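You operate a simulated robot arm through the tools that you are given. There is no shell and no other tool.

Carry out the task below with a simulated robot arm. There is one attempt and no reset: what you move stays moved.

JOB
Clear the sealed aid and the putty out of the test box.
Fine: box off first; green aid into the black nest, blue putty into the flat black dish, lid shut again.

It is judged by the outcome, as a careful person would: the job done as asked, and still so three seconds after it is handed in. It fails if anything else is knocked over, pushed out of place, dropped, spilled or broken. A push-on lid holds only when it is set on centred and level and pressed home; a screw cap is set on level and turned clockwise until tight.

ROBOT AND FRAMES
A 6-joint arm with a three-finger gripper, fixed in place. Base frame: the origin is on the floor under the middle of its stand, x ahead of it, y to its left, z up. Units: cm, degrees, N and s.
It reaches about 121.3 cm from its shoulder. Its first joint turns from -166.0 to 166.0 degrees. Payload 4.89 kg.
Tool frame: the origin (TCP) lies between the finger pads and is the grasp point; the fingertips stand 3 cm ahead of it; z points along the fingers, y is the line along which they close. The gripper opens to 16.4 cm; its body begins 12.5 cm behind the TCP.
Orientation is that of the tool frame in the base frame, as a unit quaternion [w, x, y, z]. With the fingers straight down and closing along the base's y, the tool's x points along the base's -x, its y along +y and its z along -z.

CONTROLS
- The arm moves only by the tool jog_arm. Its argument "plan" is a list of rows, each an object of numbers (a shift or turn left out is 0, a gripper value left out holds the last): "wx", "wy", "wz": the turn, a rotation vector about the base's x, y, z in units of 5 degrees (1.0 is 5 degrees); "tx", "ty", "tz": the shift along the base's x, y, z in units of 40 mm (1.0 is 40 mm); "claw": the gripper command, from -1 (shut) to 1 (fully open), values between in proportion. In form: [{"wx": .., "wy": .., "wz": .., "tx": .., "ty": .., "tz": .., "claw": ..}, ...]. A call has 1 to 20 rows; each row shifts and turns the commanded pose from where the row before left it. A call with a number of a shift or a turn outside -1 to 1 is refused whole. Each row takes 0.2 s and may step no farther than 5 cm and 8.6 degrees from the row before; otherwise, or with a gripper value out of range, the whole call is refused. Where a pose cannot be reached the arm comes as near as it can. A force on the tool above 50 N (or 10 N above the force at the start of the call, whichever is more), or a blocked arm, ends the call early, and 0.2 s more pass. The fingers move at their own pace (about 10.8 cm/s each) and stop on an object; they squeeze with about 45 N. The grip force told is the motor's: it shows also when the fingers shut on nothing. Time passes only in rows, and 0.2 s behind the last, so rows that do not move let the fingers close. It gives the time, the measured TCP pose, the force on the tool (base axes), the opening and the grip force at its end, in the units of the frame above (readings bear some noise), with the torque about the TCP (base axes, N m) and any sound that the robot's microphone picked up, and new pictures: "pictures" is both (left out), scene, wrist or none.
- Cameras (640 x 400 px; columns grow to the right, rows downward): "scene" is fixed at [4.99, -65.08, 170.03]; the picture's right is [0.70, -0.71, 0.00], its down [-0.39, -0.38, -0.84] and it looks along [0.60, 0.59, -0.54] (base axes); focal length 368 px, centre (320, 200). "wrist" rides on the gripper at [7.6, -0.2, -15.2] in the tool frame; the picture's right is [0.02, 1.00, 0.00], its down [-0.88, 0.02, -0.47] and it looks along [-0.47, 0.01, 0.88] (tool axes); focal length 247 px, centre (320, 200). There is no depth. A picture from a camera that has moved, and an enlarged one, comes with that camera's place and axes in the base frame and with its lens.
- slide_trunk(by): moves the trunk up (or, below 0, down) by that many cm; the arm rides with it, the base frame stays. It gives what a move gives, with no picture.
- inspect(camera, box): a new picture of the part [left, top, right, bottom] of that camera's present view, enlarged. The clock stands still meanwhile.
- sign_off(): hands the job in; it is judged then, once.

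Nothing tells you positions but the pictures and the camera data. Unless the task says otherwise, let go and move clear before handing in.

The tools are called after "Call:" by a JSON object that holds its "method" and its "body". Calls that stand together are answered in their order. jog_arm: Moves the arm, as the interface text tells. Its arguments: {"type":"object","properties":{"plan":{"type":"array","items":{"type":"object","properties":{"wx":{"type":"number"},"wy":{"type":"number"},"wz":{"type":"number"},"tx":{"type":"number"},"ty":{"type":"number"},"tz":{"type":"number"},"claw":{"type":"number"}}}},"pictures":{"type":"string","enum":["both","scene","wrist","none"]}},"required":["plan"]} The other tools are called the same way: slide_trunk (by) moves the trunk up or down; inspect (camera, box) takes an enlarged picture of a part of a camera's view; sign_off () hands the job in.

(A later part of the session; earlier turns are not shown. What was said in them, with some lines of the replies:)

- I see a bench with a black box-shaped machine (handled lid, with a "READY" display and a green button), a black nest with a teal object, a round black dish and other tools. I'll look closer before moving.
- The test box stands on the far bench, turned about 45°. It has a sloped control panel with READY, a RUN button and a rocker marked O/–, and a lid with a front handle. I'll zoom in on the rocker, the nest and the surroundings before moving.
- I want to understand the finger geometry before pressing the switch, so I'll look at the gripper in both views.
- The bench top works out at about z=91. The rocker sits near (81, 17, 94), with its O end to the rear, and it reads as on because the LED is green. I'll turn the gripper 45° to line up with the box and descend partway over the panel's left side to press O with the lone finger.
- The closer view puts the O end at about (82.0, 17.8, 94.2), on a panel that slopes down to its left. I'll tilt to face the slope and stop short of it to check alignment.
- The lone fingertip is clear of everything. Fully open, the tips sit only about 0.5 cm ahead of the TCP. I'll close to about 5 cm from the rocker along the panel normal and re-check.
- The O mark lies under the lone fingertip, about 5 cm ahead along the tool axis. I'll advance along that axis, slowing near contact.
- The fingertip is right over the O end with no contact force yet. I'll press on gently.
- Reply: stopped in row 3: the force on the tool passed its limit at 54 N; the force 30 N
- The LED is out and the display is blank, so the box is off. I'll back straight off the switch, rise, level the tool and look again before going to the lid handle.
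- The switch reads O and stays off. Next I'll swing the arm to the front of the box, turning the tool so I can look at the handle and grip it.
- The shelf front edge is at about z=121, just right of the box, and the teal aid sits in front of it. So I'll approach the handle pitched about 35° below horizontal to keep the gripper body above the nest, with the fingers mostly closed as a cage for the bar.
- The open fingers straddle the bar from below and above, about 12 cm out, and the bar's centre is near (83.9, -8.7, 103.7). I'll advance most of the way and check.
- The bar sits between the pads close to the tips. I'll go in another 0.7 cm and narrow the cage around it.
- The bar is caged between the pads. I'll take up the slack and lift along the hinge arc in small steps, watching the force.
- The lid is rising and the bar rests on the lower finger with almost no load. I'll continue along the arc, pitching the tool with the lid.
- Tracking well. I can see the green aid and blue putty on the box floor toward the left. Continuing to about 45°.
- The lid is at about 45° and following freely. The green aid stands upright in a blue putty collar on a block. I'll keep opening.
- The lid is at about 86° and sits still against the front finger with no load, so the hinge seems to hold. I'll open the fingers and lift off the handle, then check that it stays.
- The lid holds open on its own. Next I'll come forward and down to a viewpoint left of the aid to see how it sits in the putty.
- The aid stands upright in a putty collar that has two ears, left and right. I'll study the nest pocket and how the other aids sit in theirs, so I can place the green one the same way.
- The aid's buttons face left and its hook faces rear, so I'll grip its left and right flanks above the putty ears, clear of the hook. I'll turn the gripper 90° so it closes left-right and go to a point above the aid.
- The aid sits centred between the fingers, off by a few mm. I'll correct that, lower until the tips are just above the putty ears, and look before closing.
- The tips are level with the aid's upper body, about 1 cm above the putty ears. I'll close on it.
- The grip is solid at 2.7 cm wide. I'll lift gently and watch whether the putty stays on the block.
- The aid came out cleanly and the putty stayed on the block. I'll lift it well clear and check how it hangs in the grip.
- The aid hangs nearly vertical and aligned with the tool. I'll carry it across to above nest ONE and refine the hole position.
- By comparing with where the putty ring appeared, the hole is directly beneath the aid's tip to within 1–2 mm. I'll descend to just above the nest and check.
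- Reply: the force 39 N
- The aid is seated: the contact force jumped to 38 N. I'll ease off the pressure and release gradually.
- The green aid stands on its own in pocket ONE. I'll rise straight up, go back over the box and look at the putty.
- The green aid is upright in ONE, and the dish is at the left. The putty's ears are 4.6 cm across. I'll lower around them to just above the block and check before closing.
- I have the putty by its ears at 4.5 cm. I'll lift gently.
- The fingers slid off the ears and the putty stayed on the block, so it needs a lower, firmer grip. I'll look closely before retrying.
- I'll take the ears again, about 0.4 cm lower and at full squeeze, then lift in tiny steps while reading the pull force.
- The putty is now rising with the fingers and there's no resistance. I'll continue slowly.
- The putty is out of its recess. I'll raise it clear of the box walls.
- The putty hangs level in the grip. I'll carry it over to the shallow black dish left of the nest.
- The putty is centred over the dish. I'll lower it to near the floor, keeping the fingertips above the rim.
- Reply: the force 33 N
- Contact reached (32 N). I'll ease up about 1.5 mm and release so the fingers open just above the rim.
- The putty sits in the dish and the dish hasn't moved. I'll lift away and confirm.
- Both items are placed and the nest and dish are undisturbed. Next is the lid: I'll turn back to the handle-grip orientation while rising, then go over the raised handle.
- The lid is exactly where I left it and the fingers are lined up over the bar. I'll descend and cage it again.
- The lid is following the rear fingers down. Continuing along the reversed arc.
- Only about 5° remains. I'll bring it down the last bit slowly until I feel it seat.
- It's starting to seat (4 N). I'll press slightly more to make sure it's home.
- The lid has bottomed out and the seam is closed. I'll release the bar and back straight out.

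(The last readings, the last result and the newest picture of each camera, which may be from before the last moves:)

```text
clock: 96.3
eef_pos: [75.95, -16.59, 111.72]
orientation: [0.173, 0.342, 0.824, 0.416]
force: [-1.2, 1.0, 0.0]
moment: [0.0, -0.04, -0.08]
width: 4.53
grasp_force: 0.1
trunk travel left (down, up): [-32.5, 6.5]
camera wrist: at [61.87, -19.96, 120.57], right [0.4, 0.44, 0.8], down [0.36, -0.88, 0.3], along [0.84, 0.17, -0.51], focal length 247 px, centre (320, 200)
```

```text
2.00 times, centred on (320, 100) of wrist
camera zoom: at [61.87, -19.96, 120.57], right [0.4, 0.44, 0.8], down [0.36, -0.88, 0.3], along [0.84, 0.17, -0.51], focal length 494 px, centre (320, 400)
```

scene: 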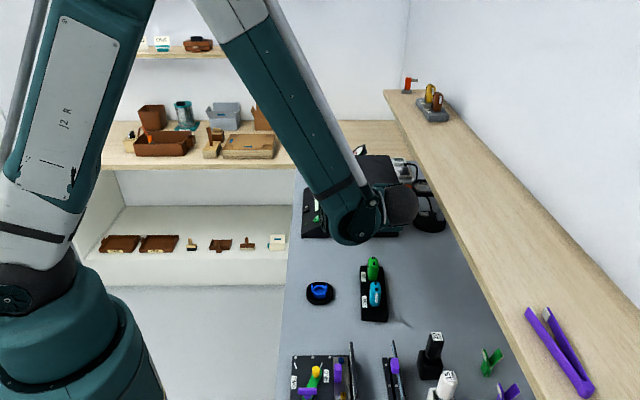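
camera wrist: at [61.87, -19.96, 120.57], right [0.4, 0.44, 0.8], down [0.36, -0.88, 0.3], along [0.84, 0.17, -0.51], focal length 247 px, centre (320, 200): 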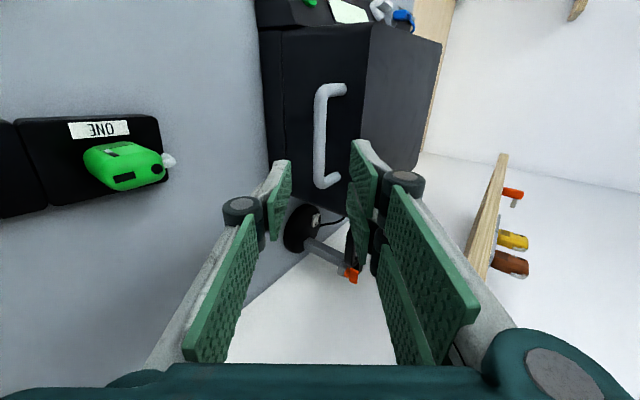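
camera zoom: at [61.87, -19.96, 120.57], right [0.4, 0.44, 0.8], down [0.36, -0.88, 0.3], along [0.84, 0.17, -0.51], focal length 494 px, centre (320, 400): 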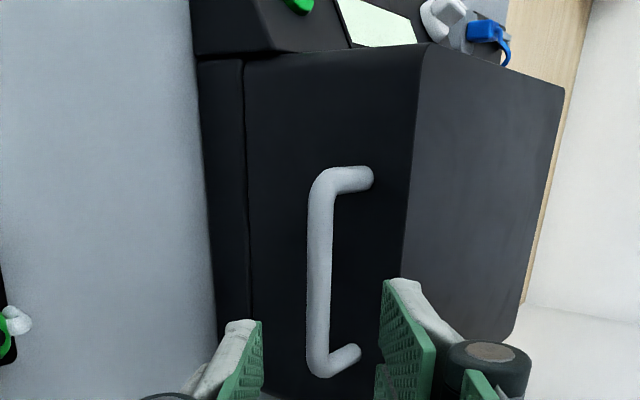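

The lid looks shut, just as at the start. I'll raise the arm clear and inspect everything.

Call:
{"method": "jog_arm", "body": {"plan": [{"tx": -0.2, "ty": -0.1, "tz": 0.8}, {"tx": -0.3, "ty": 0.1, "tz": 0.7, "wx": -0.7, "wy": 0.7}, {"tx": -0.4, "ty": 0.2, "tz": 0.7, "wx": -0.7, "wy": 0.7}, {"tx": -0.4, "ty": 0.3, "tz": 0.7, "wx": -0.7, "wy": 0.7}, {"tx": -0.4, "ty": 0.4, "tz": 0.7, "wx": -0.7, "wy": 0.7}, {"tx": -0.4, "ty": 0.5, "tz": 0.7, "wx": -0.7, "wy": 0.7}, {"tx": -0.4, "ty": 0.5, "tz": 0.7, "wx": -0.7, "wy": 0.7}, {"tx": -0.4, "ty": 0.6, "tz": 0.6, "wx": -0.7, "wy": 0.7}, {"tx": -0.4, "ty": 0.6, "tz": 0.5, "wx": -0.7, "wy": 0.7}, {"tx": -0.4, "ty": 0.6, "tz": 0.4, "wx": -0.7, "wy": 0.7}, {"tx": -0.4, "ty": 0.6, "tz": 0.2, "wx": -0.7, "wy": 0.7}, {"tx": -0.4, "ty": 0.6, "wx": -0.7, "wy": 0.7}, {"ty": 0.7}, {"ty": 0.7}, {}]}}

Call:
{"method": "inspect", "body": {"camera": "scene", "box": [290, 130, 450, 330]}}

Call:
{"method": "inspect", "body": {"camera": "scene", "box": [290, 140, 430, 250]}}

Call:
{"method": "inspect", "body": {"camera": "scene", "box": [280, 250, 420, 340]}}

```text
clock: 99.5
eef_pos: [57.92, 8.71, 138.46]
orientation: [-0.002, 0.382, 0.924, -0.008]
force: [0.3, 0.2, 0.2]
moment: [-0.07, -0.01, 0.01]
width: 4.54
grasp_force: 0.0
trunk travel left (down, up): [-32.5, 6.5]
camera wrist: at [52.7, 14.23, 153.65], right [0.69, 0.72, -0.02], down [0.64, -0.6, 0.47], along [0.33, -0.34, -0.88], focal length 247 px, centre (320, 200)
```

scene: 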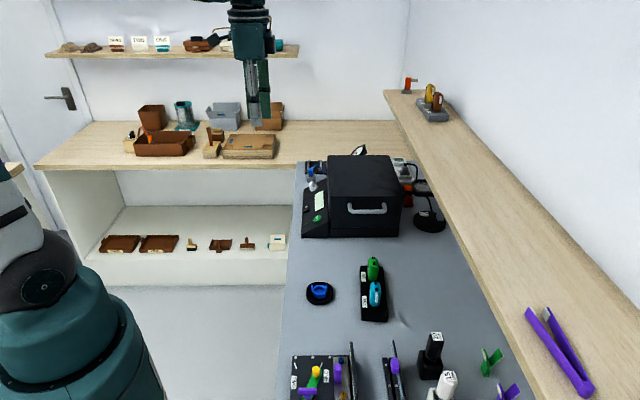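
wrist: 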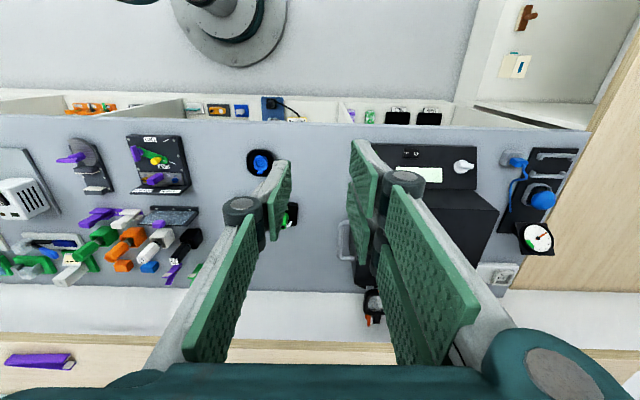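

```text
2.00 times, centred on (370, 230) of scene
camera zoom: at [4.99, -65.08, 170.03], right [0.7, -0.71, 0.0], down [-0.39, -0.38, -0.84], along [0.6, 0.59, -0.54], focal length 737 px, centre (220, 140)
```

zoom: 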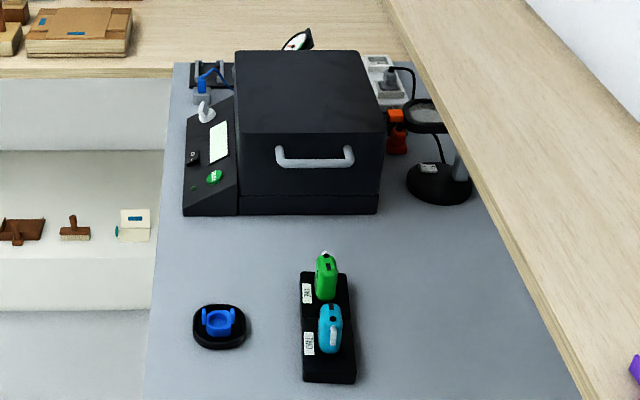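

```text
3.64 times, centred on (360, 195) of scene
camera zoom: at [4.99, -65.08, 170.03], right [0.7, -0.71, 0.0], down [-0.39, -0.38, -0.84], along [0.6, 0.59, -0.54], focal length 1340 px, centre (174, 218)
```

zoom: 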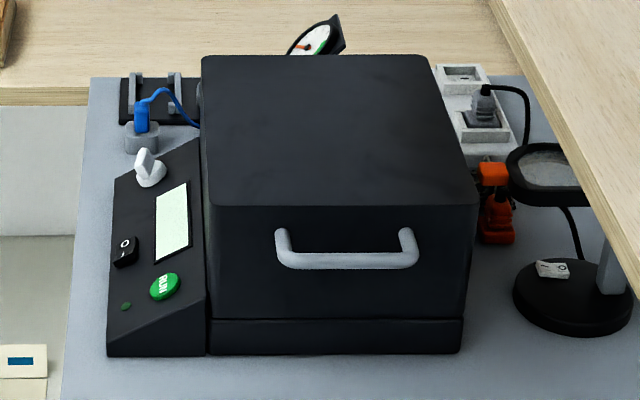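

```text
4.44 times, centred on (350, 295) of scene
camera zoom: at [4.99, -65.08, 170.03], right [0.7, -0.71, 0.0], down [-0.39, -0.38, -0.84], along [0.6, 0.59, -0.54], focal length 1638 px, centre (187, -222)
```

zoom: 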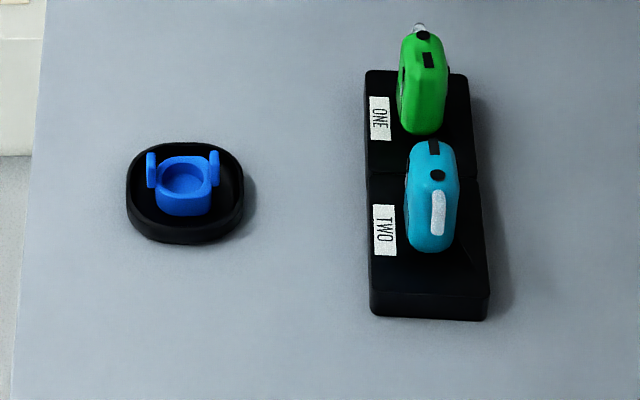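

The box is off with its lid shut, the green aid stands in black nest ONE, and the blue putty is in the black dish. Nothing else has moved and the arm is clear, so I'm handing the job in.

Call:
{"method": "sign_off", "body": {}}

```text
The job is handed in.
```

The job is done and handed in.

- **Box:** I switched it off at the rocker first. The run light and display went dark and were still off at the end.
- **Green aid:** it stands upright in pocket ONE of the black nest, beside the teal aid.
- **Blue putty:** it sits in the shallow black dish. My first grip slipped off it and nudged it slightly on its block; the second lifted it out cleanly.
- **Lid:** it is shut and pressed home, with the seam closed as it was at the start.

In the last pictures, nothing else had been knocked or moved, and the arm was clear of the bench.
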